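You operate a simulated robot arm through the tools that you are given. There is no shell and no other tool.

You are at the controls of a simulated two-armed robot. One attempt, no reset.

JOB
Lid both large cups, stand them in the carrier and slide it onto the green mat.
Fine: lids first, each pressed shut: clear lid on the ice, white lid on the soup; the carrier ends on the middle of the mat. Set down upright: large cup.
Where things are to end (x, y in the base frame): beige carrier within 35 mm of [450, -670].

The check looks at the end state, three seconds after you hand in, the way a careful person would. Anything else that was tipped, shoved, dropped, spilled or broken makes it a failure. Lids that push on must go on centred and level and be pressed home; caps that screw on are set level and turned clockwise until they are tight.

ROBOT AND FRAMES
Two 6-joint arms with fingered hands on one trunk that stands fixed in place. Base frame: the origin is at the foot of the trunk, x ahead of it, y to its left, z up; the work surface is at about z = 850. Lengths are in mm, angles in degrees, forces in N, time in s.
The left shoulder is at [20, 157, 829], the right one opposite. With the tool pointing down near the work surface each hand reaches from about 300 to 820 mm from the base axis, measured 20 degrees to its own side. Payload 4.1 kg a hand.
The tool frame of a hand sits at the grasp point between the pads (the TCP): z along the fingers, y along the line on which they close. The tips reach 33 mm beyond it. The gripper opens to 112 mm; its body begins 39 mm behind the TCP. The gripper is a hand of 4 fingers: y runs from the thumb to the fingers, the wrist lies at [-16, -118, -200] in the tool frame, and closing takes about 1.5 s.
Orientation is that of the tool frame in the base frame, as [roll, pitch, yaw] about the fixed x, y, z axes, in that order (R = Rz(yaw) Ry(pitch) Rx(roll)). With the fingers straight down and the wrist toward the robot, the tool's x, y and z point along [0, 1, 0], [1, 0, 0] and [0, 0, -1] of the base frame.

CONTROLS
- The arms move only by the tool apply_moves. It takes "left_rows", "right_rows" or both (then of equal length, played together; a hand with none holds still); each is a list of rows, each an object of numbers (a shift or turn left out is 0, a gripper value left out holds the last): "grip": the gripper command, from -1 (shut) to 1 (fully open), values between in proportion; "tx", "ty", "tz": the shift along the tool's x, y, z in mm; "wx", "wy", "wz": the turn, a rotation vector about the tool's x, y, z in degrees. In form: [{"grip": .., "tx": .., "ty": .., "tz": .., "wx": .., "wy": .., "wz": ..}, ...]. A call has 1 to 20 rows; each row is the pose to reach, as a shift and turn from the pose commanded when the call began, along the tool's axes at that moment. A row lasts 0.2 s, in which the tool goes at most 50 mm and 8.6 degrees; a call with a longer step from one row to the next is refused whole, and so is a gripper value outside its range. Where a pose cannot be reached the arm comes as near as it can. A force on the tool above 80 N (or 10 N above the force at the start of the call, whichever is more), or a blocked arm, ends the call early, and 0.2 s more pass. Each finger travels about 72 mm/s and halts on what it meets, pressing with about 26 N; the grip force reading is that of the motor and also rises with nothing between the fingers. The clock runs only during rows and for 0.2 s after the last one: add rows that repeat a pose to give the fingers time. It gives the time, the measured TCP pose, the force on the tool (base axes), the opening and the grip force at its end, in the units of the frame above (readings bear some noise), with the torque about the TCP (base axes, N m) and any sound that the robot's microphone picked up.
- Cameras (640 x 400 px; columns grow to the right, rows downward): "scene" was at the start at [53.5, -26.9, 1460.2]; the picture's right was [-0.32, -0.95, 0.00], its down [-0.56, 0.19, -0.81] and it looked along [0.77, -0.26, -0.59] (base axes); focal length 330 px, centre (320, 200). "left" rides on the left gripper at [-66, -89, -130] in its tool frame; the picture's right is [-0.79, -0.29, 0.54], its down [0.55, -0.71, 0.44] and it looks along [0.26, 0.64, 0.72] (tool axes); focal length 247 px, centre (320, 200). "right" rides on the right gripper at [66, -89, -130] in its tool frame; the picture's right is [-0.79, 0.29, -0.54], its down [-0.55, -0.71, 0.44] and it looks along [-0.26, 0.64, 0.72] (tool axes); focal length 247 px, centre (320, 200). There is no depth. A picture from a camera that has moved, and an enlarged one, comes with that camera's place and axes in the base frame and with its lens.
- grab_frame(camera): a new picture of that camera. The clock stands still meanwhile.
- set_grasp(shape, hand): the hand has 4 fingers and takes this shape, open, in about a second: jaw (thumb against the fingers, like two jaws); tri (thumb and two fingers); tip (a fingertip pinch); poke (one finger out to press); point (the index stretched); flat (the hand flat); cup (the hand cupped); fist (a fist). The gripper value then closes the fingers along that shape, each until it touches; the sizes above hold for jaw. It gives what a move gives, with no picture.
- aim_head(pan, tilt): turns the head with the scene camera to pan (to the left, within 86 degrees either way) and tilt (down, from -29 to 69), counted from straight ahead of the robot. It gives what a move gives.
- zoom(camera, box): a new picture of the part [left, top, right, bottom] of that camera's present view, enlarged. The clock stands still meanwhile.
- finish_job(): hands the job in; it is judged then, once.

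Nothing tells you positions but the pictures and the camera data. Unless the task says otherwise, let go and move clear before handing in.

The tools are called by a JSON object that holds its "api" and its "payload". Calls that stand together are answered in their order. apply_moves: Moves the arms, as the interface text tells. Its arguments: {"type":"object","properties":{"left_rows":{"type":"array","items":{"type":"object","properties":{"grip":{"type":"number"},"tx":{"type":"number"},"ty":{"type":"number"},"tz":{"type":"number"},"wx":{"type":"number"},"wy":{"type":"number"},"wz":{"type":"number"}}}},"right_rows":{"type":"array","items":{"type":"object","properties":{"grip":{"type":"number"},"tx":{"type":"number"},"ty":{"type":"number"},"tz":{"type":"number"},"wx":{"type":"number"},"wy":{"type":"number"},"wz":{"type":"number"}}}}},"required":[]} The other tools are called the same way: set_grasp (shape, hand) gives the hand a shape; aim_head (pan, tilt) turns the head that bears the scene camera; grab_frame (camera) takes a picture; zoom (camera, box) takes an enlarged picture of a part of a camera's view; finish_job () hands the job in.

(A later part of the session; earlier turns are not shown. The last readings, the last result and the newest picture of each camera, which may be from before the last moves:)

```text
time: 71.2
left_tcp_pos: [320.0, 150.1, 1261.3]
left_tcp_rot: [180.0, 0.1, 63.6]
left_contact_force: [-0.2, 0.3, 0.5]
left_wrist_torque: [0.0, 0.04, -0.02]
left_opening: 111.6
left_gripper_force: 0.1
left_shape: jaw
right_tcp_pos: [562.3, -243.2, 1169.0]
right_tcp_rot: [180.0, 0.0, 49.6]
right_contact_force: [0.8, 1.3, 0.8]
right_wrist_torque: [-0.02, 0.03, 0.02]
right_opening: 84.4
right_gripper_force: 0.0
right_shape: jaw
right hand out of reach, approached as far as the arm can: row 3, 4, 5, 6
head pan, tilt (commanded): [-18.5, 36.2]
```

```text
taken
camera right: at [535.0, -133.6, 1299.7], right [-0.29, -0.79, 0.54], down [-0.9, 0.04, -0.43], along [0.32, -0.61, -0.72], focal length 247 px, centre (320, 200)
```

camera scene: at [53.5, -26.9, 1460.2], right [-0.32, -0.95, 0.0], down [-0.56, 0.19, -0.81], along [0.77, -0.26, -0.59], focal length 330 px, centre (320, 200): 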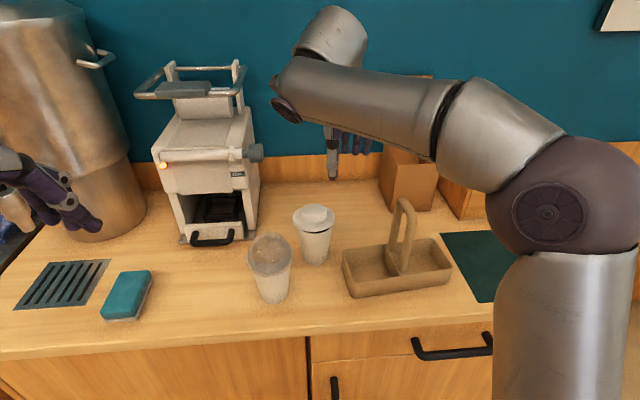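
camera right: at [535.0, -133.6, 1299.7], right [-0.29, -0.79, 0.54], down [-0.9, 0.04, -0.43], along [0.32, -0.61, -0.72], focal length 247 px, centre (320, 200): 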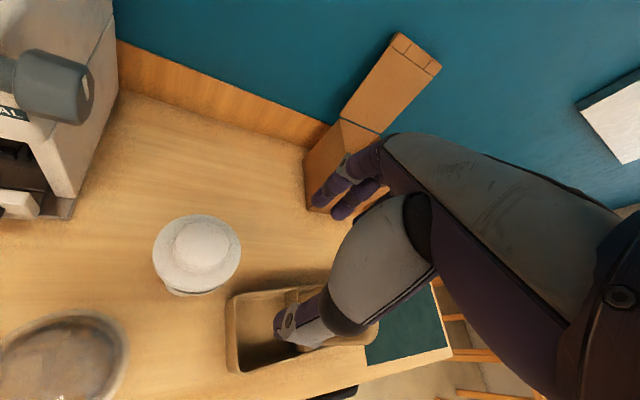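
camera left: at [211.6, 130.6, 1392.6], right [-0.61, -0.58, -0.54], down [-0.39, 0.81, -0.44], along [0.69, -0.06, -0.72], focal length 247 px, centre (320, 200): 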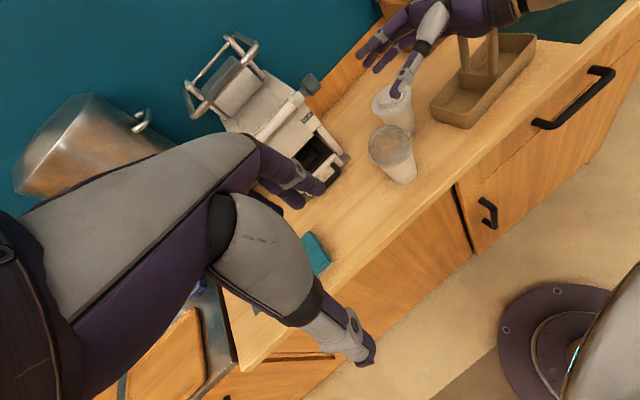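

{"api": "apply_moves", "payload": {"right_rows": [{"tx": 24.2, "ty": 5.5, "tz": 15, "wz": 1.5}, {"tx": 48.3, "ty": 10.9, "tz": 35, "wz": 3}, {"tx": 72.5, "ty": 16.4, "tz": 69.7, "wz": 4.6}, {"tx": 72.5, "ty": 16.4, "tz": 69.7, "wz": 4.6}]}}

{"api": "zoom", "payload": {"camera": "right", "box": [190, 180, 390, 370]}}

{"api": "zoom", "payload": {"camera": "left", "box": [350, 40, 450, 150]}}

{"api": "zoom", "payload": {"camera": "scene", "box": [280, 170, 360, 265]}}

```text
time: 72.2
left_tcp_pos: [320.5, 149.8, 1262.3]
left_tcp_rot: [180.0, 0.0, 63.6]
left_contact_force: [-0.3, 0.0, 0.2]
left_wrist_torque: [0.05, -0.02, 0.0]
left_opening: 111.7
left_gripper_force: 0.3
left_shape: jaw
right_tcp_pos: [622.2, -197.0, 1101.1]
right_tcp_rot: [-180.0, 0.0, 45.0]
right_contact_force: [0.5, 0.3, -1.1]
right_wrist_torque: [0.02, -0.05, -0.01]
right_opening: 84.5
right_gripper_force: 0.0
right_shape: jaw
head pan, tilt (commanded): [-18.5, 36.2]
```

```text
2.11 times, centred on (290, 275) of right
camera zoom: at [603.5, -86.7, 1230.1], right [-0.36, -0.76, 0.54], down [-0.89, 0.11, -0.44], along [0.27, -0.64, -0.72], focal length 520 px, centre (383, 42)
```

zoom: 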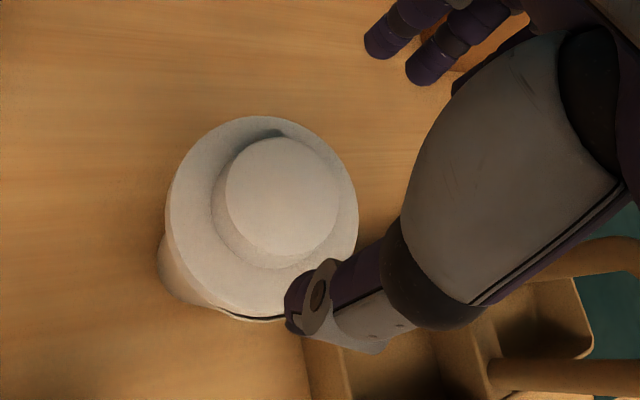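

```text
3.64 times, centred on (400, 95) of left
camera zoom: at [211.5, 130.6, 1392.6], right [-0.61, -0.58, -0.54], down [-0.39, 0.81, -0.44], along [0.69, -0.06, -0.72], focal length 898 px, centre (29, 582)
```

zoom: 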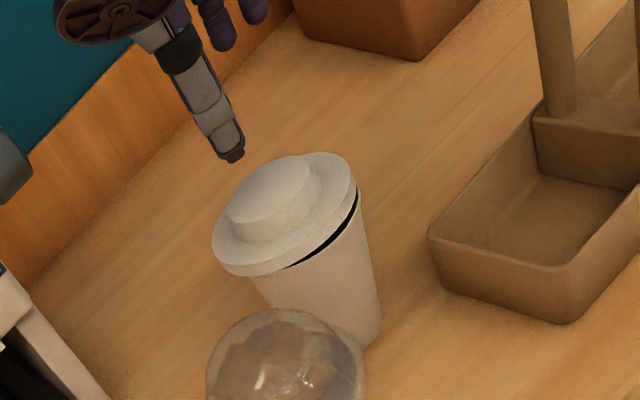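

```text
4.21 times, centred on (320, 218) of scene
camera zoom: at [53.4, -26.9, 1460.2], right [-0.32, -0.95, 0.0], down [-0.56, 0.19, -0.81], along [0.77, -0.26, -0.59], focal length 1390 px, centre (320, 126)
```

zoom: 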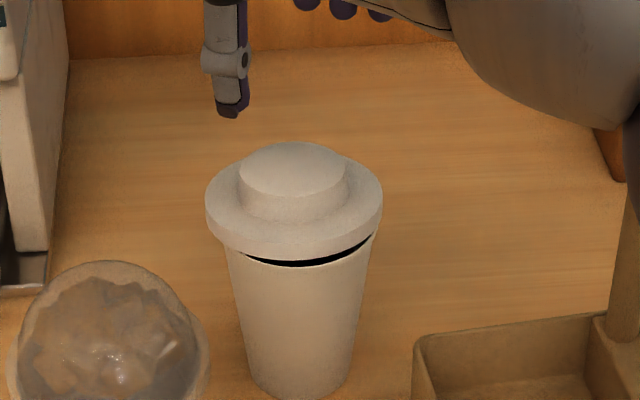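

The knob is within a couple of millimetres of the hand centre. I lower around it and close gently.

{"api": "apply_moves", "payload": {"right_rows": [{"tx": 3, "tz": 25}, {"tx": 3, "tz": 50}, {"tx": 3, "tz": 68}, {"tx": 3, "tz": 78}, {"tx": 3, "tz": 78}]}}

{"api": "zoom", "payload": {"camera": "right", "box": [210, 150, 410, 340]}}

{"api": "zoom", "payload": {"camera": "scene", "box": [285, 190, 345, 240]}}

{"api": "zoom", "payload": {"camera": "left", "box": [360, 60, 430, 130]}}

```text
time: 73.4
left_tcp_pos: [320.6, 149.6, 1261.8]
left_tcp_rot: [179.9, 0.0, 63.6]
left_contact_force: [-0.7, 0.6, -0.5]
left_wrist_torque: [0.01, 0.02, -0.02]
left_opening: 111.9
left_gripper_force: 0.0
left_shape: jaw
right_tcp_pos: [623.2, -194.5, 1020.9]
right_tcp_rot: [180.0, -0.1, 44.9]
right_contact_force: [0.0, 0.9, -0.4]
right_wrist_torque: [-0.02, 0.0, 0.01]
right_opening: 84.4
right_gripper_force: 0.1
right_shape: jaw
head pan, tilt (commanded): [-18.5, 36.2]
```

```text
2.11 times, centred on (310, 245) of right
camera zoom: at [605.6, -85.1, 1151.6], right [-0.36, -0.76, 0.54], down [-0.89, 0.11, -0.43], along [0.27, -0.64, -0.72], focal length 520 px, centre (341, 105)
```

zoom: 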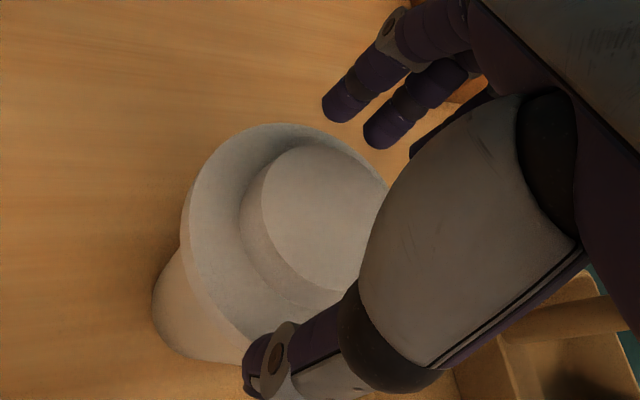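

```text
8.00 times, centred on (315, 215) of scene
camera zoom: at [53.5, -26.9, 1460.2], right [-0.32, -0.95, 0.0], down [-0.56, 0.19, -0.81], along [0.77, -0.26, -0.59], focal length 2641 px, centre (360, 80)
```

zoom: 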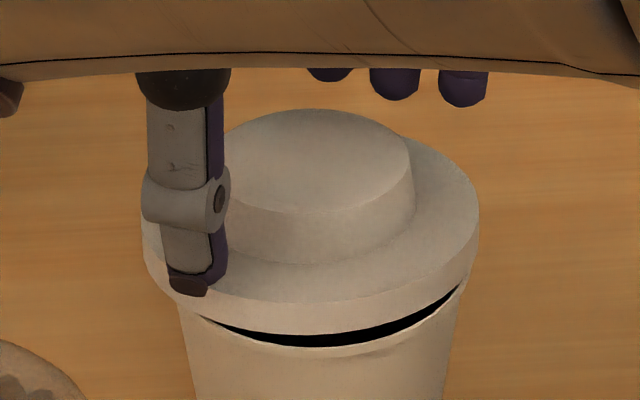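

```text
5.71 times, centred on (395, 95) of left
camera zoom: at [211.6, 130.6, 1392.6], right [-0.61, -0.58, -0.54], down [-0.39, 0.81, -0.44], along [0.69, -0.06, -0.72], focal length 1411 px, centre (-109, 800)
```

zoom: 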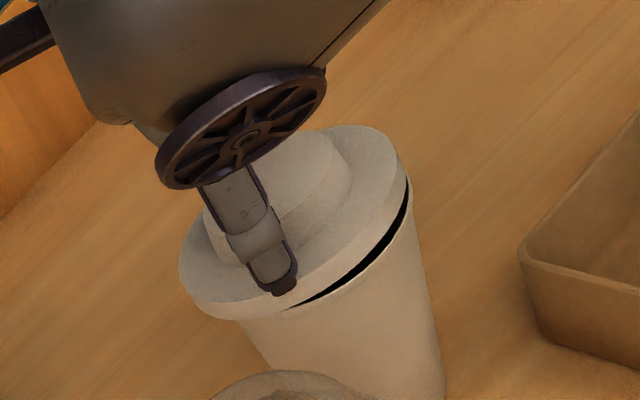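

{"api": "apply_moves", "payload": {"right_rows": [{"grip": 0.3}, {"grip": 0.1}, {"grip": -0.1}, {"grip": -0.3}, {"grip": -0.4}, {"grip": -0.4}]}}

{"api": "zoom", "payload": {"camera": "right", "box": [210, 150, 410, 340]}}

{"api": "zoom", "payload": {"camera": "scene", "box": [285, 190, 345, 240]}}

{"api": "zoom", "payload": {"camera": "left", "box": [360, 60, 430, 130]}}

```text
time: 74.8
left_tcp_pos: [319.5, 150.7, 1262.4]
left_tcp_rot: [179.9, -0.1, 63.6]
left_contact_force: [-0.3, -0.4, 0.8]
left_wrist_torque: [-0.01, -0.01, 0.0]
left_opening: 111.6
left_gripper_force: 0.1
left_shape: jaw
right_tcp_pos: [625.2, -195.3, 1024.6]
right_tcp_rot: [179.7, -0.2, 45.1]
right_contact_force: [0.7, 2.4, 21.0]
right_wrist_torque: [0.23, 0.3, -0.08]
right_opening: 38.2
right_gripper_force: 26.2
right_shape: jaw
head pan, tilt (commanded): [-18.5, 36.2]
```

```text
2.11 times, centred on (310, 245) of right
camera zoom: at [605.1, -84.8, 1154.2], right [-0.36, -0.76, 0.54], down [-0.89, 0.11, -0.44], along [0.28, -0.64, -0.72], focal length 520 px, centre (341, 105)
```

zoom: 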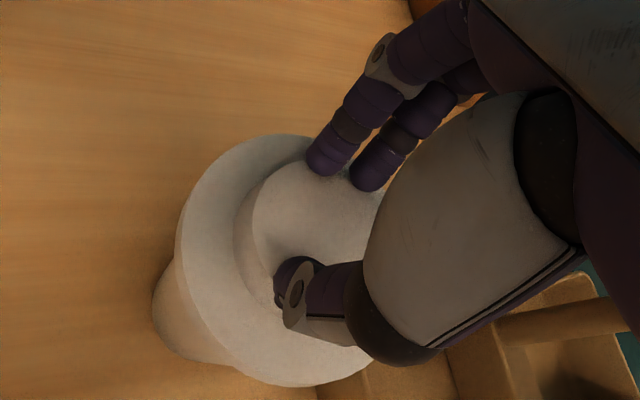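

```text
8.00 times, centred on (315, 215) of scene
camera zoom: at [52.9, -26.6, 1460.2], right [-0.32, -0.95, 0.0], down [-0.56, 0.19, -0.81], along [0.77, -0.26, -0.59], focal length 2641 px, centre (360, 80)
```

zoom: 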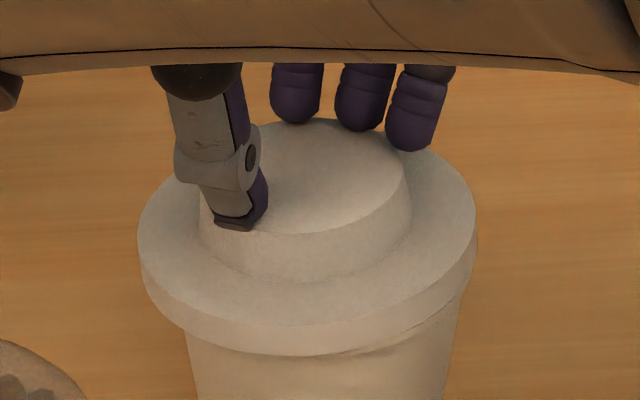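

```text
5.71 times, centred on (395, 95) of left
camera zoom: at [211.1, 130.9, 1392.7], right [-0.61, -0.58, -0.54], down [-0.39, 0.81, -0.44], along [0.69, -0.06, -0.72], focal length 1411 px, centre (-109, 800)
```

zoom: 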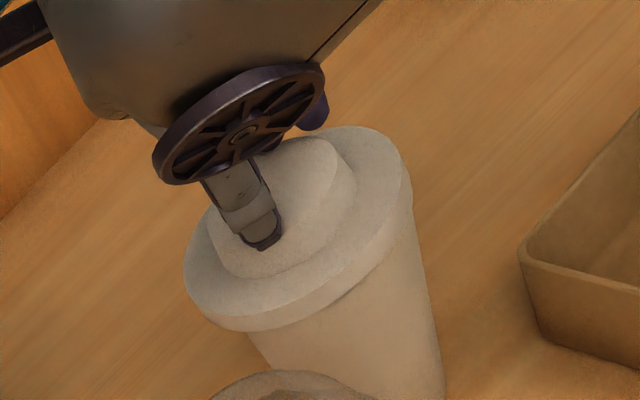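

The fingers slid over the knob and pushed the lid flat, but it looks about 4 mm off-centre. I ease up, open, and re-check its position before re-gripping.

{"api": "apply_moves", "payload": {"right_rows": [{"tz": -4}, {"tz": -12}, {"tz": -25}, {"tz": -25, "grip": 0.5}, {"tz": -25, "grip": 0.5}, {"tz": -25, "grip": 0.5}]}}

{"api": "zoom", "payload": {"camera": "right", "box": [190, 160, 390, 350]}}

{"api": "zoom", "payload": {"camera": "scene", "box": [285, 190, 345, 240]}}

{"api": "zoom", "payload": {"camera": "left", "box": [360, 60, 430, 130]}}

```text
time: 76.2
left_tcp_pos: [319.9, 150.5, 1262.8]
left_tcp_rot: [180.0, 0.1, 63.6]
left_contact_force: [-1.0, -0.1, -0.5]
left_wrist_torque: [0.03, 0.02, -0.03]
left_opening: 111.7
left_gripper_force: 0.1
left_shape: jaw
right_tcp_pos: [625.4, -194.8, 1046.1]
right_tcp_rot: [180.0, 0.0, 45.1]
right_contact_force: [-0.8, 0.4, 0.0]
right_wrist_torque: [-0.02, 0.0, -0.01]
right_opening: 83.5
right_gripper_force: 0.0
right_shape: jaw
head pan, tilt (commanded): [-18.5, 36.2]
```

```text
2.11 times, centred on (290, 255) of right
camera zoom: at [606.0, -85.0, 1176.9], right [-0.36, -0.76, 0.54], down [-0.89, 0.11, -0.43], along [0.27, -0.64, -0.72], focal length 520 px, centre (383, 84)
```

zoom: 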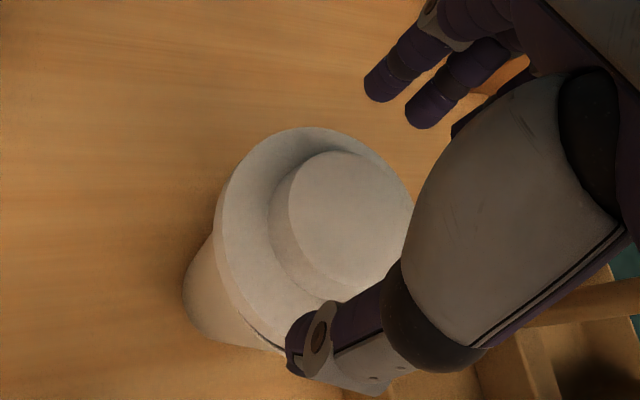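

```text
8.00 times, centred on (315, 215) of scene
camera zoom: at [53.5, -26.9, 1460.2], right [-0.32, -0.95, 0.0], down [-0.56, 0.19, -0.81], along [0.77, -0.26, -0.59], focal length 2641 px, centre (360, 80)
```

zoom: 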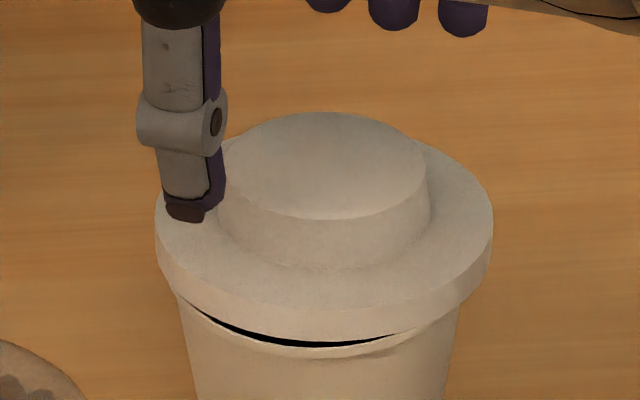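

```text
5.71 times, centred on (395, 95) of left
camera zoom: at [211.7, 130.6, 1392.6], right [-0.61, -0.58, -0.54], down [-0.39, 0.81, -0.44], along [0.69, -0.06, -0.72], focal length 1411 px, centre (-109, 800)
```

zoom: 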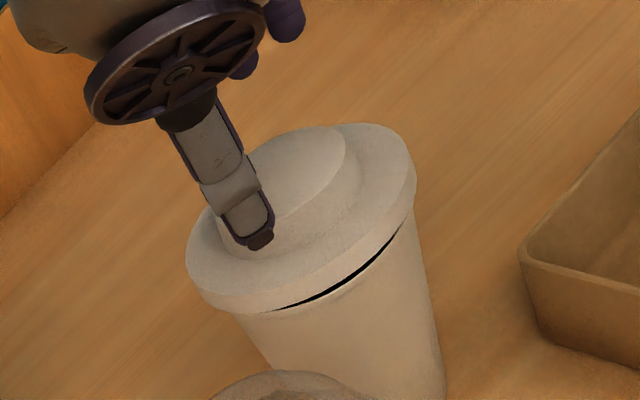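

{"api": "zoom", "payload": {"camera": "scene", "box": [285, 195, 355, 270]}}

{"api": "zoom", "payload": {"camera": "left", "box": [360, 70, 430, 150]}}

{"api": "zoom", "payload": {"camera": "right", "box": [220, 190, 340, 330]}}

```text
5.33 times, centred on (320, 232) of scene
camera zoom: at [53.5, -26.9, 1460.2], right [-0.32, -0.95, 0.0], down [-0.56, 0.19, -0.81], along [0.77, -0.26, -0.59], focal length 1761 px, centre (320, 27)
```

zoom: 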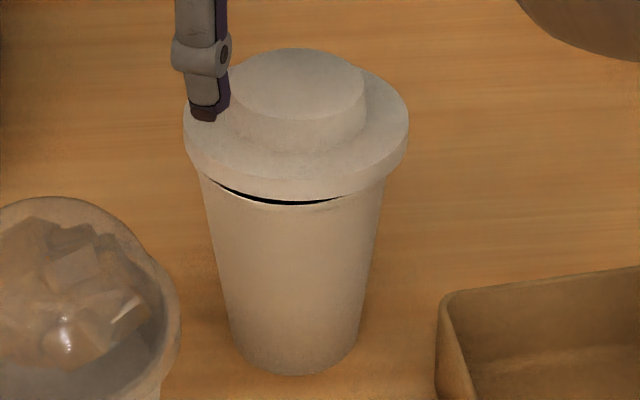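

```text
5.00 times, centred on (395, 110) of left
camera zoom: at [211.7, 130.6, 1392.6], right [-0.61, -0.58, -0.54], down [-0.39, 0.81, -0.44], along [0.69, -0.06, -0.72], focal length 1235 px, centre (-55, 650)
```

zoom: 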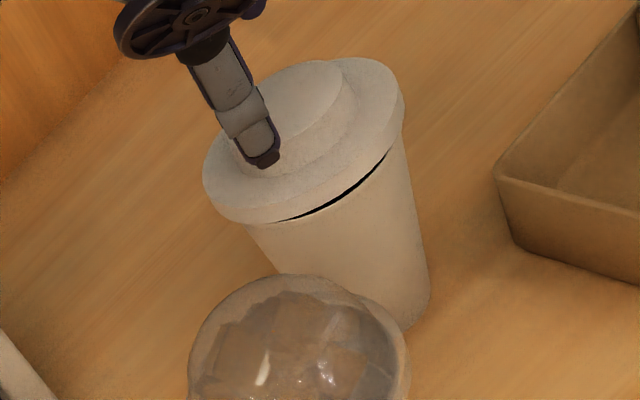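

```text
2.86 times, centred on (280, 260) of right
camera zoom: at [606.0, -85.0, 1176.9], right [-0.36, -0.76, 0.54], down [-0.89, 0.11, -0.43], along [0.27, -0.64, -0.72], focal length 706 px, centre (434, 29)
```

zoom: 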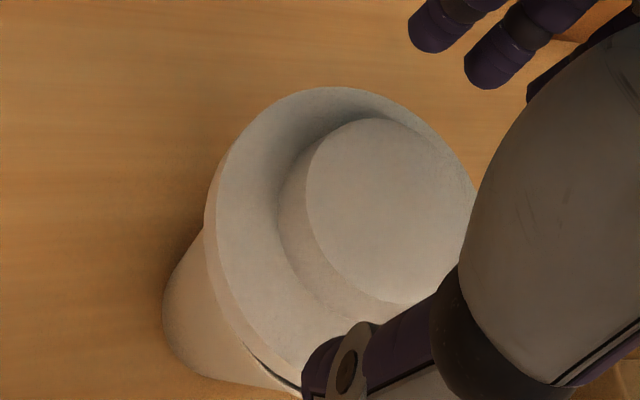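

The lid is nearly concentric again but loose. I lower a bit further than last time, so the fingertips reach the base of the knob, and re-grip.

{"api": "apply_moves", "payload": {"right_rows": [{"tx": -2, "tz": 10}, {"tx": -3, "tz": 20}, {"tx": -3, "tz": 28}, {"tx": -3, "tz": 32}, {"tx": -3, "tz": 32}]}}

{"api": "zoom", "payload": {"camera": "scene", "box": [285, 190, 345, 240]}}

{"api": "zoom", "payload": {"camera": "right", "box": [210, 150, 410, 340]}}

```text
time: 77.4
left_tcp_pos: [321.0, 150.0, 1262.7]
left_tcp_rot: [-180.0, 0.0, 63.5]
left_contact_force: [0.0, 0.4, 0.5]
left_wrist_torque: [0.01, -0.01, -0.03]
left_opening: 111.7
left_gripper_force: 0.1
left_shape: jaw
right_tcp_pos: [622.3, -197.1, 1014.2]
right_tcp_rot: [-179.9, 0.0, 45.1]
right_contact_force: [-0.4, -0.3, 0.2]
right_wrist_torque: [0.01, -0.01, 0.0]
right_opening: 83.7
right_gripper_force: 0.0
right_shape: jaw
head pan, tilt (commanded): [-18.5, 36.2]
```

```text
8.00 times, centred on (315, 215) of scene
camera zoom: at [53.5, -26.9, 1460.2], right [-0.32, -0.95, 0.0], down [-0.56, 0.19, -0.81], along [0.77, -0.26, -0.59], focal length 2641 px, centre (360, 80)
```

zoom: 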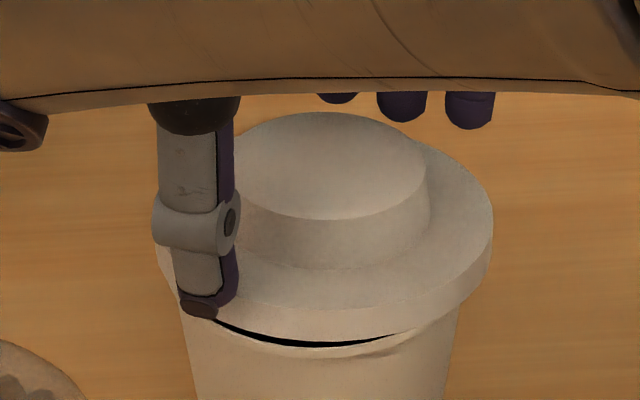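

```text
2.11 times, centred on (310, 245) of right
camera zoom: at [603.7, -86.9, 1144.5], right [-0.36, -0.76, 0.54], down [-0.89, 0.11, -0.43], along [0.27, -0.64, -0.72], focal length 520 px, centre (341, 105)
```

zoom: 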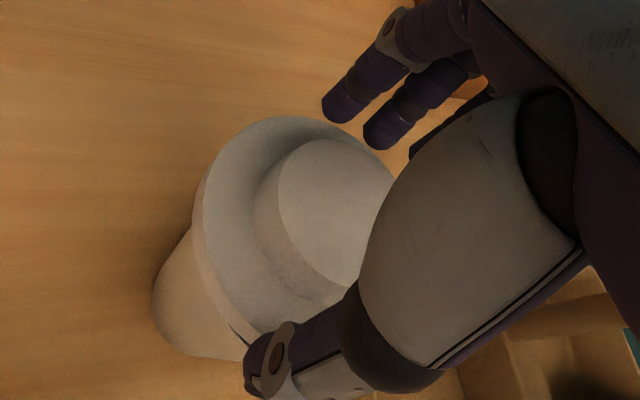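

{"api": "apply_moves", "payload": {"right_rows": [{"grip": 0.3}, {"grip": 0.15}, {"grip": 0.05}, {"grip": 0}, {"grip": 0}]}}

{"api": "zoom", "payload": {"camera": "scene", "box": [285, 190, 345, 240]}}

{"api": "zoom", "payload": {"camera": "right", "box": [210, 150, 410, 340]}}

```text
time: 78.6
left_tcp_pos: [320.1, 150.7, 1261.4]
left_tcp_rot: [-180.0, -0.1, 63.6]
left_contact_force: [-0.3, 0.1, 0.5]
left_wrist_torque: [0.0, -0.01, 0.0]
left_opening: 111.9
left_gripper_force: 0.1
left_shape: jaw
right_tcp_pos: [622.3, -198.3, 1015.2]
right_tcp_rot: [-180.0, 0.1, 45.1]
right_contact_force: [0.1, 0.3, 0.5]
right_wrist_torque: [0.03, -0.02, 0.04]
right_opening: 56.8
right_gripper_force: 0.2
right_shape: jaw
head pan, tilt (commanded): [-18.5, 36.2]
```

```text
8.00 times, centred on (315, 215) of scene
camera zoom: at [53.5, -26.9, 1460.2], right [-0.32, -0.95, 0.0], down [-0.56, 0.19, -0.81], along [0.77, -0.26, -0.59], focal length 2641 px, centre (360, 80)
```

zoom: 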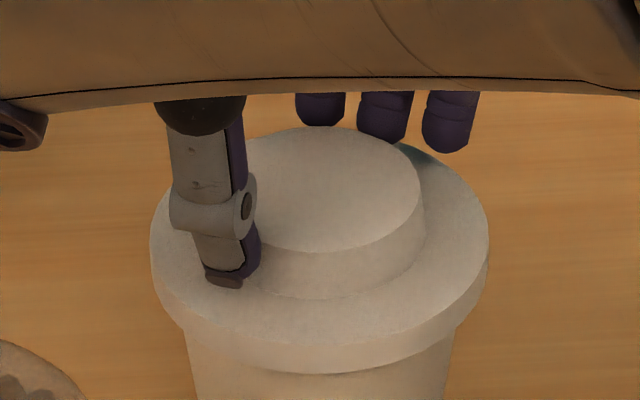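

```text
2.11 times, centred on (310, 245) of right
camera zoom: at [603.7, -87.0, 1144.7], right [-0.36, -0.76, 0.54], down [-0.89, 0.11, -0.43], along [0.27, -0.64, -0.72], focal length 520 px, centre (341, 105)
```

zoom: 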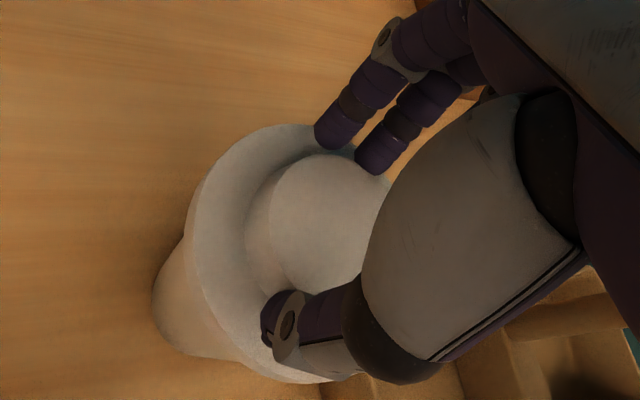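

The lid dropped into place, level and concentric, as the fingers touched it. I close on the knob and press down.

{"api": "apply_moves", "payload": {"right_rows": [{"grip": -0.1}, {"grip": -0.2}, {"grip": -0.2}, {"grip": -0.2}]}}

{"api": "zoom", "payload": {"camera": "scene", "box": [285, 190, 345, 240]}}

{"api": "zoom", "payload": {"camera": "right", "box": [210, 150, 410, 340]}}

{"api": "zoom", "payload": {"camera": "left", "box": [360, 60, 430, 130]}}

```text
time: 79.6
left_tcp_pos: [321.2, 149.1, 1262.8]
left_tcp_rot: [179.9, 0.0, 63.7]
left_contact_force: [-0.5, 0.3, -1.0]
left_wrist_torque: [0.0, 0.01, 0.02]
left_opening: 111.7
left_gripper_force: 0.0
left_shape: jaw
right_tcp_pos: [622.6, -197.5, 1014.8]
right_tcp_rot: [179.9, 0.0, 45.0]
right_contact_force: [-0.3, 0.5, 0.6]
right_wrist_torque: [-0.03, -0.01, 0.0]
right_opening: 46.7
right_gripper_force: 26.0
right_shape: jaw
head pan, tilt (commanded): [-18.5, 36.2]
```

```text
8.00 times, centred on (315, 215) of scene
camera zoom: at [53.5, -26.9, 1460.2], right [-0.32, -0.95, 0.0], down [-0.56, 0.19, -0.81], along [0.77, -0.26, -0.59], focal length 2641 px, centre (360, 80)
```

zoom: 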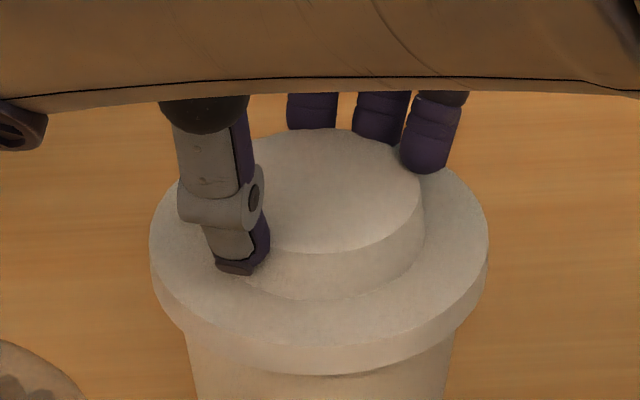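

```text
2.11 times, centred on (310, 245) of right
camera zoom: at [603.7, -86.9, 1144.8], right [-0.36, -0.76, 0.54], down [-0.89, 0.11, -0.44], along [0.27, -0.64, -0.72], focal length 520 px, centre (341, 105)
```

zoom: 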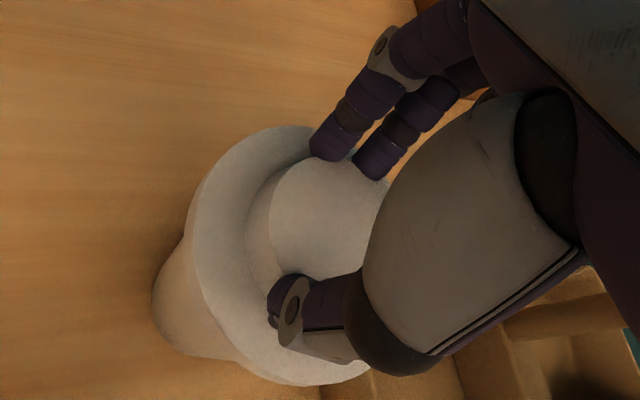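

```text
5.71 times, centred on (395, 95) of left
camera zoom: at [211.6, 130.6, 1392.6], right [-0.61, -0.58, -0.54], down [-0.39, 0.81, -0.44], along [0.69, -0.06, -0.72], focal length 1411 px, centre (-109, 800)
```

zoom: 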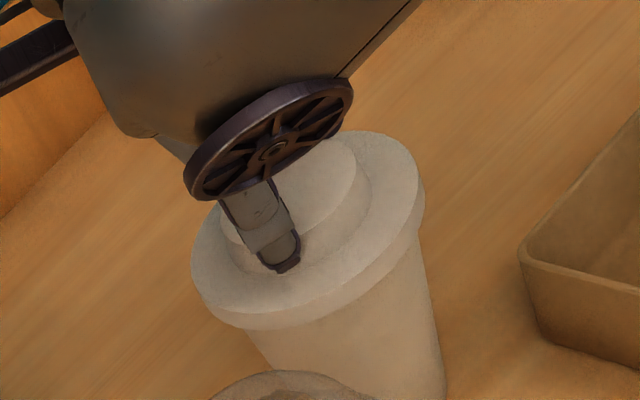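

{"api": "apply_moves", "payload": {"right_rows": [{"tz": 1}, {"tz": 2}, {"tz": 3}, {"tz": 3}]}}

{"api": "apply_moves", "payload": {"right_rows": [{"tz": 1}, {"tz": 2}, {"tz": 3}, {"tz": 3}]}}

```text
time: 80.6
left_tcp_pos: [320.7, 150.4, 1261.7]
left_tcp_rot: [-180.0, -0.1, 63.6]
left_contact_force: [-0.2, 0.6, -0.7]
left_wrist_torque: [-0.03, 0.01, -0.01]
left_opening: 111.7
left_gripper_force: 0.0
left_shape: jaw
right_tcp_pos: [622.3, -197.2, 1013.5]
right_tcp_rot: [179.9, -0.1, 45.2]
right_contact_force: [-1.1, 0.4, 17.3]
right_wrist_torque: [-0.02, 0.09, 0.0]
right_opening: 47.3
right_gripper_force: 25.9
right_shape: jaw
head pan, tilt (commanded): [-18.5, 36.2]
heard: snap
```

```text
time: 81.6
left_tcp_pos: [319.5, 151.3, 1262.2]
left_tcp_rot: [-179.9, 0.0, 63.5]
left_contact_force: [-0.2, -0.2, -0.1]
left_wrist_torque: [0.02, -0.01, 0.02]
left_opening: 111.8
left_gripper_force: 0.1
left_shape: jaw
right_tcp_pos: [623.6, -196.9, 1011.9]
right_tcp_rot: [179.7, -0.3, 45.1]
right_contact_force: [-0.4, 0.8, 38.7]
right_wrist_torque: [-0.04, 0.12, 0.02]
right_opening: 48.5
right_gripper_force: 26.3
right_shape: jaw
head pan, tilt (commanded): [-18.5, 36.2]
```

The lid snapped back on with nearly 39 N applied. I relax, open and rise, then verify.

{"api": "apply_moves", "payload": {"right_rows": [{"tz": -2}, {"tz": -4, "grip": -0.1}, {"tz": -4, "grip": 0.3}, {"tz": -4, "grip": 0.6}, {"tz": -4, "grip": 0.6}, {"tz": -4, "grip": 0.6}]}}

{"api": "apply_moves", "payload": {"right_rows": [{"tz": -15}, {"tz": -40}, {"tz": -80}, {"tz": -110}, {"tz": -110}]}}

{"api": "zoom", "payload": {"camera": "scene", "box": [240, 190, 350, 310]}}

{"api": "zoom", "payload": {"camera": "left", "box": [350, 60, 440, 160]}}

{"api": "zoom", "payload": {"camera": "right", "box": [190, 180, 340, 330]}}

```text
time: 83.0
left_tcp_pos: [320.9, 150.0, 1261.6]
left_tcp_rot: [-179.9, 0.0, 63.6]
left_contact_force: [0.3, -0.8, 0.4]
left_wrist_torque: [0.0, -0.04, -0.02]
left_opening: 111.8
left_gripper_force: 0.1
left_shape: jaw
right_tcp_pos: [623.1, -196.7, 1012.7]
right_tcp_rot: [180.0, 0.0, 45.2]
right_contact_force: [-0.9, 0.0, -0.6]
right_wrist_torque: [0.0, 0.01, 0.01]
right_opening: 89.3
right_gripper_force: 0.0
right_shape: jaw
head pan, tilt (commanded): [-18.5, 36.2]
```

```text
time: 84.2
left_tcp_pos: [321.0, 150.6, 1262.5]
left_tcp_rot: [179.9, 0.0, 63.6]
left_contact_force: [0.3, -0.2, -0.1]
left_wrist_torque: [0.0, 0.0, 0.01]
left_opening: 111.8
left_gripper_force: 0.0
left_shape: jaw
right_tcp_pos: [622.2, -198.5, 1122.7]
right_tcp_rot: [-179.9, 0.0, 45.0]
right_contact_force: [0.1, 0.7, -0.2]
right_wrist_torque: [0.03, -0.01, 0.0]
right_opening: 89.3
right_gripper_force: 0.0
right_shape: jaw
head pan, tilt (commanded): [-18.5, 36.2]
```

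```text
3.33 times, centred on (295, 250) of scene
camera zoom: at [53.5, -26.9, 1460.2], right [-0.32, -0.95, 0.0], down [-0.56, 0.19, -0.81], along [0.77, -0.26, -0.59], focal length 1101 px, centre (403, 33)
```

zoom: 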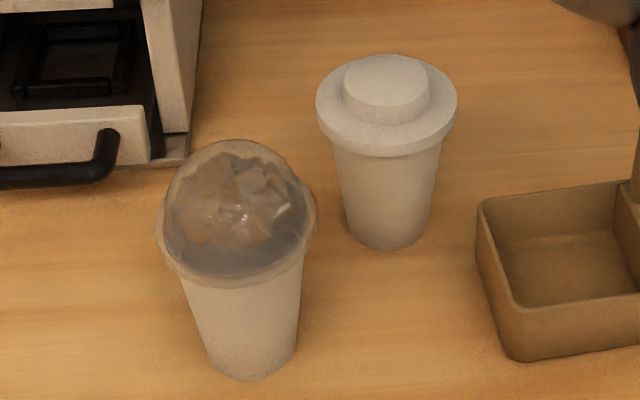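

```text
4.00 times, centred on (395, 110) of left
camera zoom: at [211.7, 130.6, 1392.6], right [-0.61, -0.58, -0.54], down [-0.39, 0.81, -0.44], along [0.69, -0.06, -0.72], focal length 988 px, centre (20, 560)
```

zoom: 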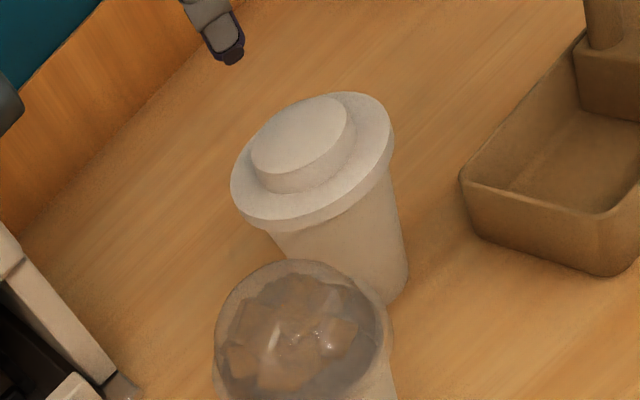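

```text
2.67 times, centred on (265, 255) of right
camera zoom: at [603.3, -88.5, 1252.3], right [-0.36, -0.76, 0.54], down [-0.89, 0.11, -0.43], along [0.27, -0.64, -0.72], focal length 659 px, centre (467, 53)
```

zoom: 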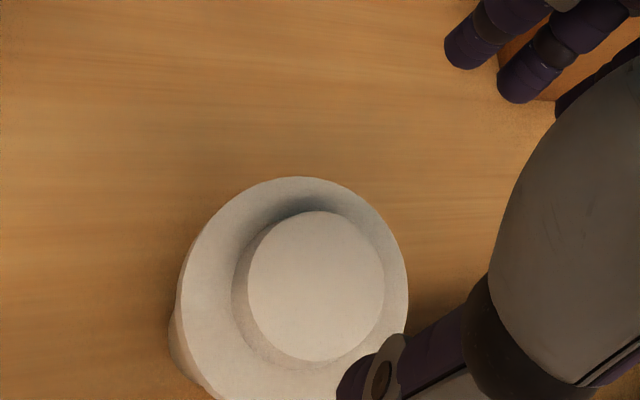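

The white lid is firmly seated again. Next I use the tri shape so only thumb, index and middle touch the cup body below the flange. I move aside and turn the hand sideways again.

{"api": "apply_moves", "payload": {"right_rows": [{"tx": -38.5, "ty": -1.1, "tz": -9.4, "wz": -5, "grip": 1}, {"tx": -76.9, "ty": -2.3, "tz": -18.8, "wz": -10, "grip": 1}, {"tx": -115.4, "ty": -3.4, "tz": -28.2, "wz": -15, "grip": 1}, {"tx": -153.8, "ty": -4.6, "tz": -37.6, "wz": -20, "grip": 1}, {"tx": -192.3, "ty": -5.7, "tz": -47, "wz": -25, "grip": 1}, {"tx": -192.3, "ty": -5.7, "tz": -47, "wz": -25, "grip": 1}]}}

{"api": "set_grasp", "payload": {"hand": "right", "shape": "tri"}}

{"api": "apply_moves", "payload": {"right_rows": [{"wy": 8}, {"wy": 16}, {"wy": 24}, {"wy": 32}, {"wy": 40}, {"wy": 48}, {"wy": 56}, {"wy": 65}, {"wy": 65}]}}

{"api": "grab_frame", "payload": {"camera": "scene"}}

{"api": "grab_frame", "payload": {"camera": "left"}}

```text
time: 85.6
left_tcp_pos: [320.0, 150.0, 1262.5]
left_tcp_rot: [-179.9, 0.0, 63.6]
left_contact_force: [0.9, 0.1, 1.0]
left_wrist_torque: [-0.02, 0.03, 0.0]
left_opening: 111.6
left_gripper_force: 0.1
left_shape: jaw
right_tcp_pos: [483.8, -328.5, 1168.9]
right_tcp_rot: [180.0, 0.0, 70.1]
right_contact_force: [0.6, 0.3, 0.2]
right_wrist_torque: [0.0, 0.0, 0.0]
right_opening: 111.8
right_gripper_force: 0.2
right_shape: jaw
head pan, tilt (commanded): [-18.5, 36.2]
```

```text
time: 86.5
left_tcp_pos: [321.6, 150.4, 1261.4]
left_tcp_rot: [180.0, 0.0, 63.6]
left_contact_force: [0.3, -0.6, -0.8]
left_wrist_torque: [0.03, -0.01, 0.0]
left_opening: 111.5
left_gripper_force: 0.2
left_shape: jaw
right_tcp_pos: [482.6, -330.6, 1169.0]
right_tcp_rot: [-180.0, -0.1, 70.2]
right_contact_force: [0.2, 0.0, -0.2]
right_wrist_torque: [0.02, 0.07, -0.04]
right_opening: 111.7
right_gripper_force: 0.1
right_shape: tri
head pan, tilt (commanded): [-18.5, 36.2]
```

```text
refused: row 8 steps farther than a row can; nothing moved
```

```text
taken
camera scene: at [53.5, -26.9, 1460.2], right [-0.32, -0.95, 0.0], down [-0.56, 0.19, -0.81], along [0.77, -0.26, -0.59], focal length 330 px, centre (320, 200)
```

scene: 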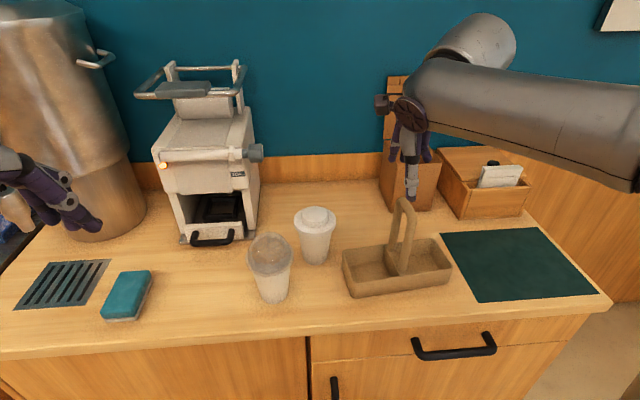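

```text
taken
camera left: at [211.7, 130.6, 1392.6], right [-0.61, -0.58, -0.54], down [-0.39, 0.81, -0.44], along [0.69, -0.06, -0.72], focal length 247 px, centre (320, 200)
```

left: 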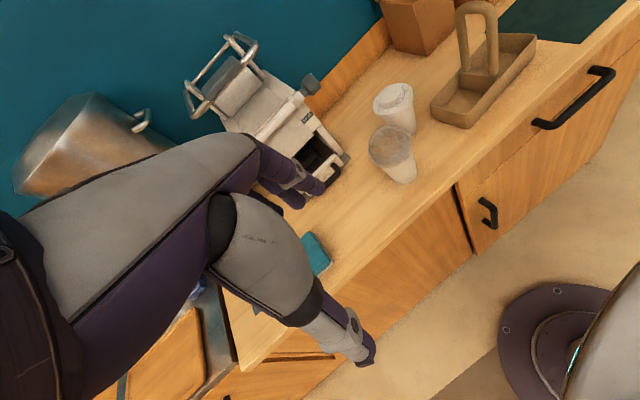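

{"api": "apply_moves", "payload": {"right_rows": [{"wy": 8}, {"wy": 16}, {"wy": 24}, {"wy": 32}, {"wy": 40}, {"wy": 48}, {"wy": 56}, {"wy": 62}, {"wy": 65}, {"wy": 65}]}}

{"api": "grab_frame", "payload": {"camera": "scene"}}

{"api": "zoom", "payload": {"camera": "scene", "box": [320, 60, 520, 220]}}

{"api": "grab_frame", "payload": {"camera": "left"}}

```text
time: 88.7
left_tcp_pos: [320.6, 150.4, 1262.0]
left_tcp_rot: [179.9, 0.0, 63.7]
left_contact_force: [-0.4, 0.1, 0.4]
left_wrist_torque: [0.0, 0.04, 0.01]
left_opening: 111.5
left_gripper_force: 0.0
left_shape: jaw
right_tcp_pos: [482.6, -329.1, 1171.2]
right_tcp_rot: [-179.9, -65.0, 70.0]
right_contact_force: [-0.3, 0.2, -0.2]
right_wrist_torque: [0.03, 0.0, -0.02]
right_opening: 111.4
right_gripper_force: 0.1
right_shape: tri
head pan, tilt (commanded): [-18.5, 36.2]
```

```text
taken
camera scene: at [53.5, -26.9, 1460.2], right [-0.32, -0.95, 0.0], down [-0.56, 0.19, -0.81], along [0.77, -0.26, -0.59], focal length 330 px, centre (320, 200)
```

scene: 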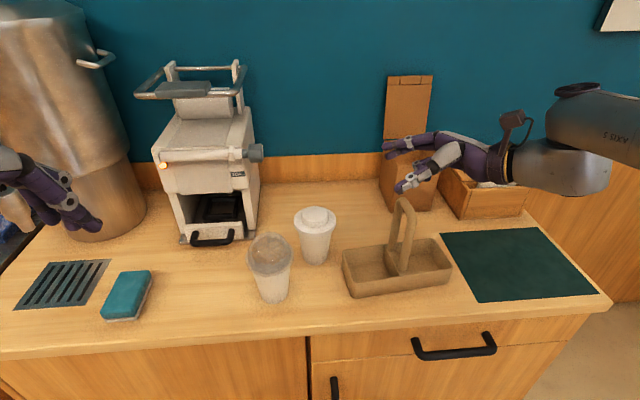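

```text
2.50 times, centred on (420, 140) of scene
camera zoom: at [53.5, -26.9, 1460.2], right [-0.32, -0.95, 0.0], down [-0.56, 0.19, -0.81], along [0.77, -0.26, -0.59], focal length 825 px, centre (70, 350)
```

zoom: 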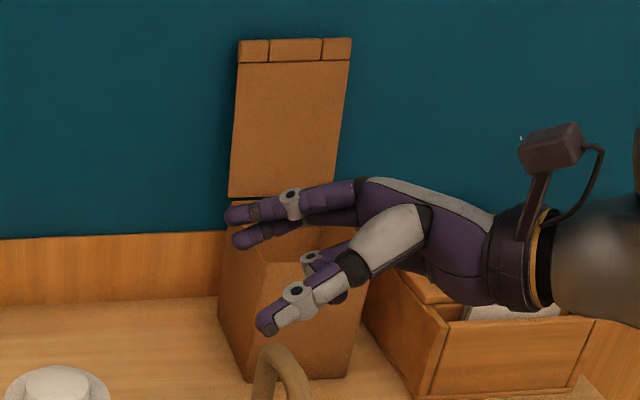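

```text
taken
camera left: at [211.6, 130.7, 1392.6], right [-0.61, -0.58, -0.54], down [-0.39, 0.81, -0.44], along [0.69, -0.06, -0.72], focal length 247 px, centre (320, 200)
```

left: 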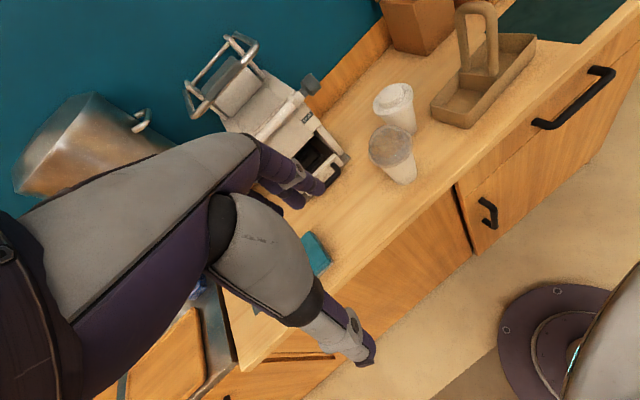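

{"api": "apply_moves", "payload": {"right_rows": [{"tx": 1.8, "ty": 15.3, "tz": 32.8, "wx": -3.6, "wz": 1.7}, {"tx": 3.6, "ty": 30.7, "tz": 65.6, "wx": -7.2, "wz": 3.4}, {"tx": 5.4, "ty": 46, "tz": 98.3, "wx": -10.9, "wz": 5.1}, {"tx": 7.2, "ty": 61.4, "tz": 131.1, "wx": -14.5, "wz": 6.8}, {"tx": 9, "ty": 76.7, "tz": 163.9, "wx": -18.1, "wz": 8.45}, {"tx": 9, "ty": 76.7, "tz": 163.9, "wx": -18.1, "wz": 8.45}]}}

{"api": "zoom", "payload": {"camera": "scene", "box": [270, 140, 440, 290]}}

{"api": "zoom", "payload": {"camera": "right", "box": [220, 150, 500, 400]}}

{"api": "zoom", "payload": {"camera": "left", "box": [340, 20, 480, 160]}}

```text
time: 90.1
left_tcp_pos: [320.0, 151.9, 1261.5]
left_tcp_rot: [179.9, 0.0, 63.6]
left_contact_force: [0.1, -0.2, 0.1]
left_wrist_torque: [-0.01, 0.0, 0.04]
left_opening: 111.8
left_gripper_force: 0.0
left_shape: jaw
right_tcp_pos: [606.2, -213.5, 1109.1]
right_tcp_rot: [180.0, -64.9, 50.1]
right_contact_force: [-0.5, -0.1, 0.1]
right_wrist_torque: [-0.01, 0.02, 0.01]
right_opening: 111.5
right_gripper_force: 0.1
right_shape: tri
right hand out of reach, approached as far as the arm can: row 5
head pan, tilt (commanded): [-18.5, 36.2]
```

```text
2.67 times, centred on (355, 215) of scene
camera zoom: at [53.4, -26.8, 1460.2], right [-0.32, -0.95, 0.0], down [-0.56, 0.19, -0.81], along [0.77, -0.26, -0.59], focal length 880 px, centre (227, 160)
```

zoom: 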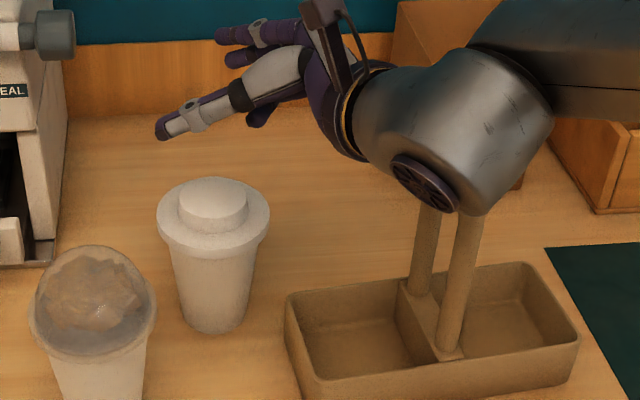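

```text
1.60 times, centred on (360, 275) of right
camera zoom: at [478.4, -222.7, 1223.6], right [-0.31, -0.82, -0.49], down [-0.44, 0.58, -0.68], along [0.84, 0.01, -0.54], focal length 395 px, centre (256, 80)
```

zoom: 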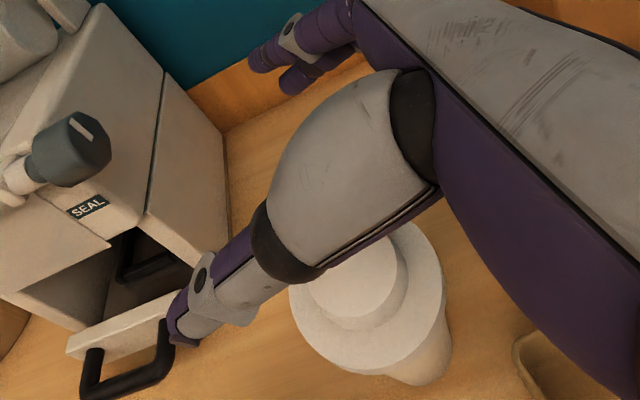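

```text
2.86 times, centred on (410, 90) of left
camera zoom: at [211.6, 130.7, 1392.6], right [-0.61, -0.58, -0.54], down [-0.39, 0.81, -0.44], along [0.69, -0.06, -0.72], focal length 706 px, centre (63, 514)
```

zoom: 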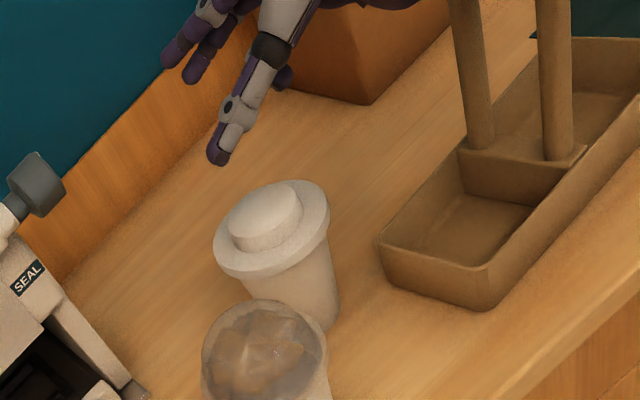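

The hand is on station. I descend toward the cup, checking first at lid level.

{"api": "apply_moves", "payload": {"right_rows": [{"tx": -20, "ty": 1.8, "tz": 9}, {"tx": -40, "ty": 1.8, "tz": 18.3}, {"tx": -60, "ty": 1.8, "tz": 27.7}, {"tx": -80.5, "ty": 1.8, "tz": 37.2}, {"tx": -80.5, "ty": 1.8, "tz": 37.2}]}}

{"api": "zoom", "payload": {"camera": "scene", "box": [270, 150, 420, 280]}}

{"api": "zoom", "payload": {"camera": "left", "box": [350, 40, 460, 150]}}

{"api": "zoom", "payload": {"camera": "right", "box": [220, 150, 500, 400]}}

```text
time: 91.3
left_tcp_pos: [320.0, 151.4, 1262.7]
left_tcp_rot: [-180.0, 0.0, 63.6]
left_contact_force: [0.6, -0.5, -1.1]
left_wrist_torque: [0.04, 0.02, -0.01]
left_opening: 111.4
left_gripper_force: 0.0
left_shape: jaw
right_tcp_pos: [607.1, -215.3, 1019.7]
right_tcp_rot: [-179.9, -65.0, 50.0]
right_contact_force: [0.9, 0.4, 0.1]
right_wrist_torque: [0.01, 0.01, 0.01]
right_opening: 111.9
right_gripper_force: 0.0
right_shape: tri
head pan, tilt (commanded): [-18.5, 36.2]
```

```text
3.08 times, centred on (345, 215) of scene
camera zoom: at [53.4, -26.9, 1460.2], right [-0.32, -0.95, 0.0], down [-0.56, 0.19, -0.81], along [0.77, -0.26, -0.59], focal length 1016 px, centre (243, 154)
```

zoom: 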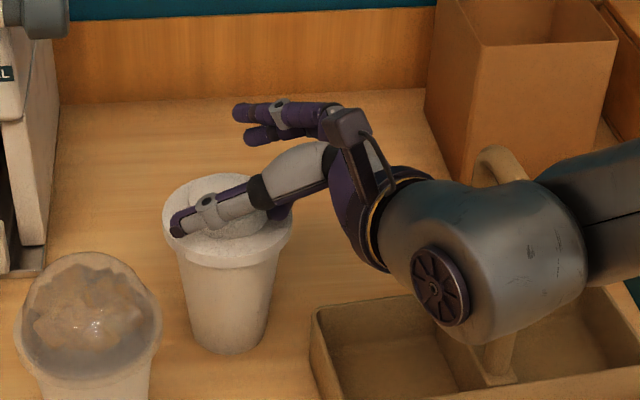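

```text
3.64 times, centred on (405, 95) of left
camera zoom: at [211.6, 130.7, 1392.6], right [-0.61, -0.58, -0.54], down [-0.39, 0.81, -0.44], along [0.69, -0.06, -0.72], focal length 898 px, centre (11, 582)
```

zoom: 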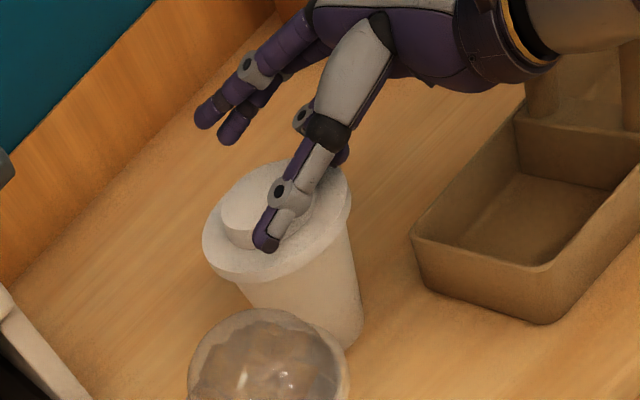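

```text
1.60 times, centred on (360, 275) of right
camera zoom: at [479.3, -225.1, 1133.9], right [-0.31, -0.81, -0.49], down [-0.44, 0.58, -0.68], along [0.84, 0.01, -0.54], focal length 395 px, centre (256, 80)
```

zoom: 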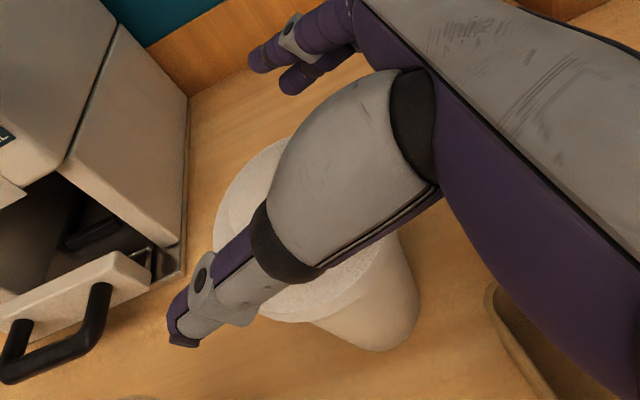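

{"api": "apply_moves", "payload": {"right_rows": [{"tx": -2.7, "ty": -0.4, "tz": -5.8}, {"tx": -18.1, "ty": -0.4, "tz": 1.4}, {"tx": -33.5, "ty": -0.4, "tz": 8.6}, {"tx": -33.5, "ty": -0.4, "tz": 8.6}]}}

{"api": "zoom", "payload": {"camera": "scene", "box": [270, 150, 420, 280]}}

{"api": "zoom", "payload": {"camera": "left", "box": [350, 40, 460, 150]}}

```text
time: 92.3
left_tcp_pos: [321.4, 150.0, 1261.7]
left_tcp_rot: [-180.0, 0.0, 63.6]
left_contact_force: [0.3, 1.0, 0.0]
left_wrist_torque: [-0.01, 0.07, 0.01]
left_opening: 111.8
left_gripper_force: 0.1
left_shape: jaw
right_tcp_pos: [602.1, -219.2, 983.4]
right_tcp_rot: [-179.3, -64.8, 49.5]
right_contact_force: [-0.2, 0.1, -0.1]
right_wrist_torque: [-0.01, 0.05, 0.03]
right_opening: 111.8
right_gripper_force: 0.0
right_shape: tri
head pan, tilt (commanded): [-18.5, 36.2]
```

```text
3.08 times, centred on (345, 215) of scene
camera zoom: at [53.8, -26.9, 1460.1], right [-0.32, -0.95, 0.0], down [-0.56, 0.19, -0.81], along [0.77, -0.26, -0.59], focal length 1016 px, centre (243, 154)
```

zoom: 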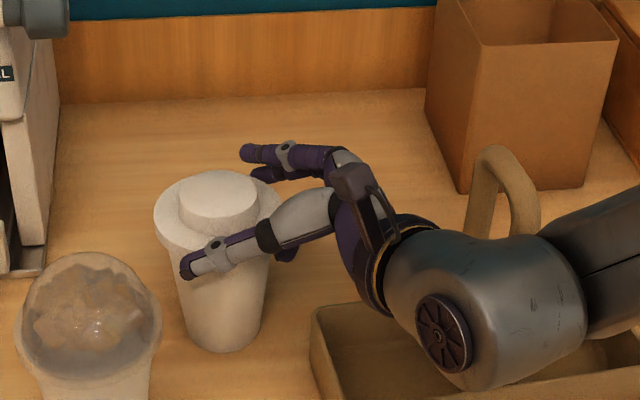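

```text
3.64 times, centred on (405, 95) of left
camera zoom: at [211.9, 130.7, 1392.6], right [-0.61, -0.58, -0.54], down [-0.39, 0.81, -0.44], along [0.69, -0.06, -0.72], focal length 898 px, centre (11, 582)
```

zoom: 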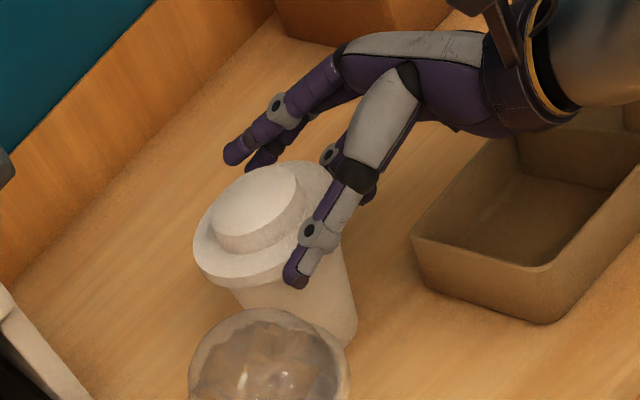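

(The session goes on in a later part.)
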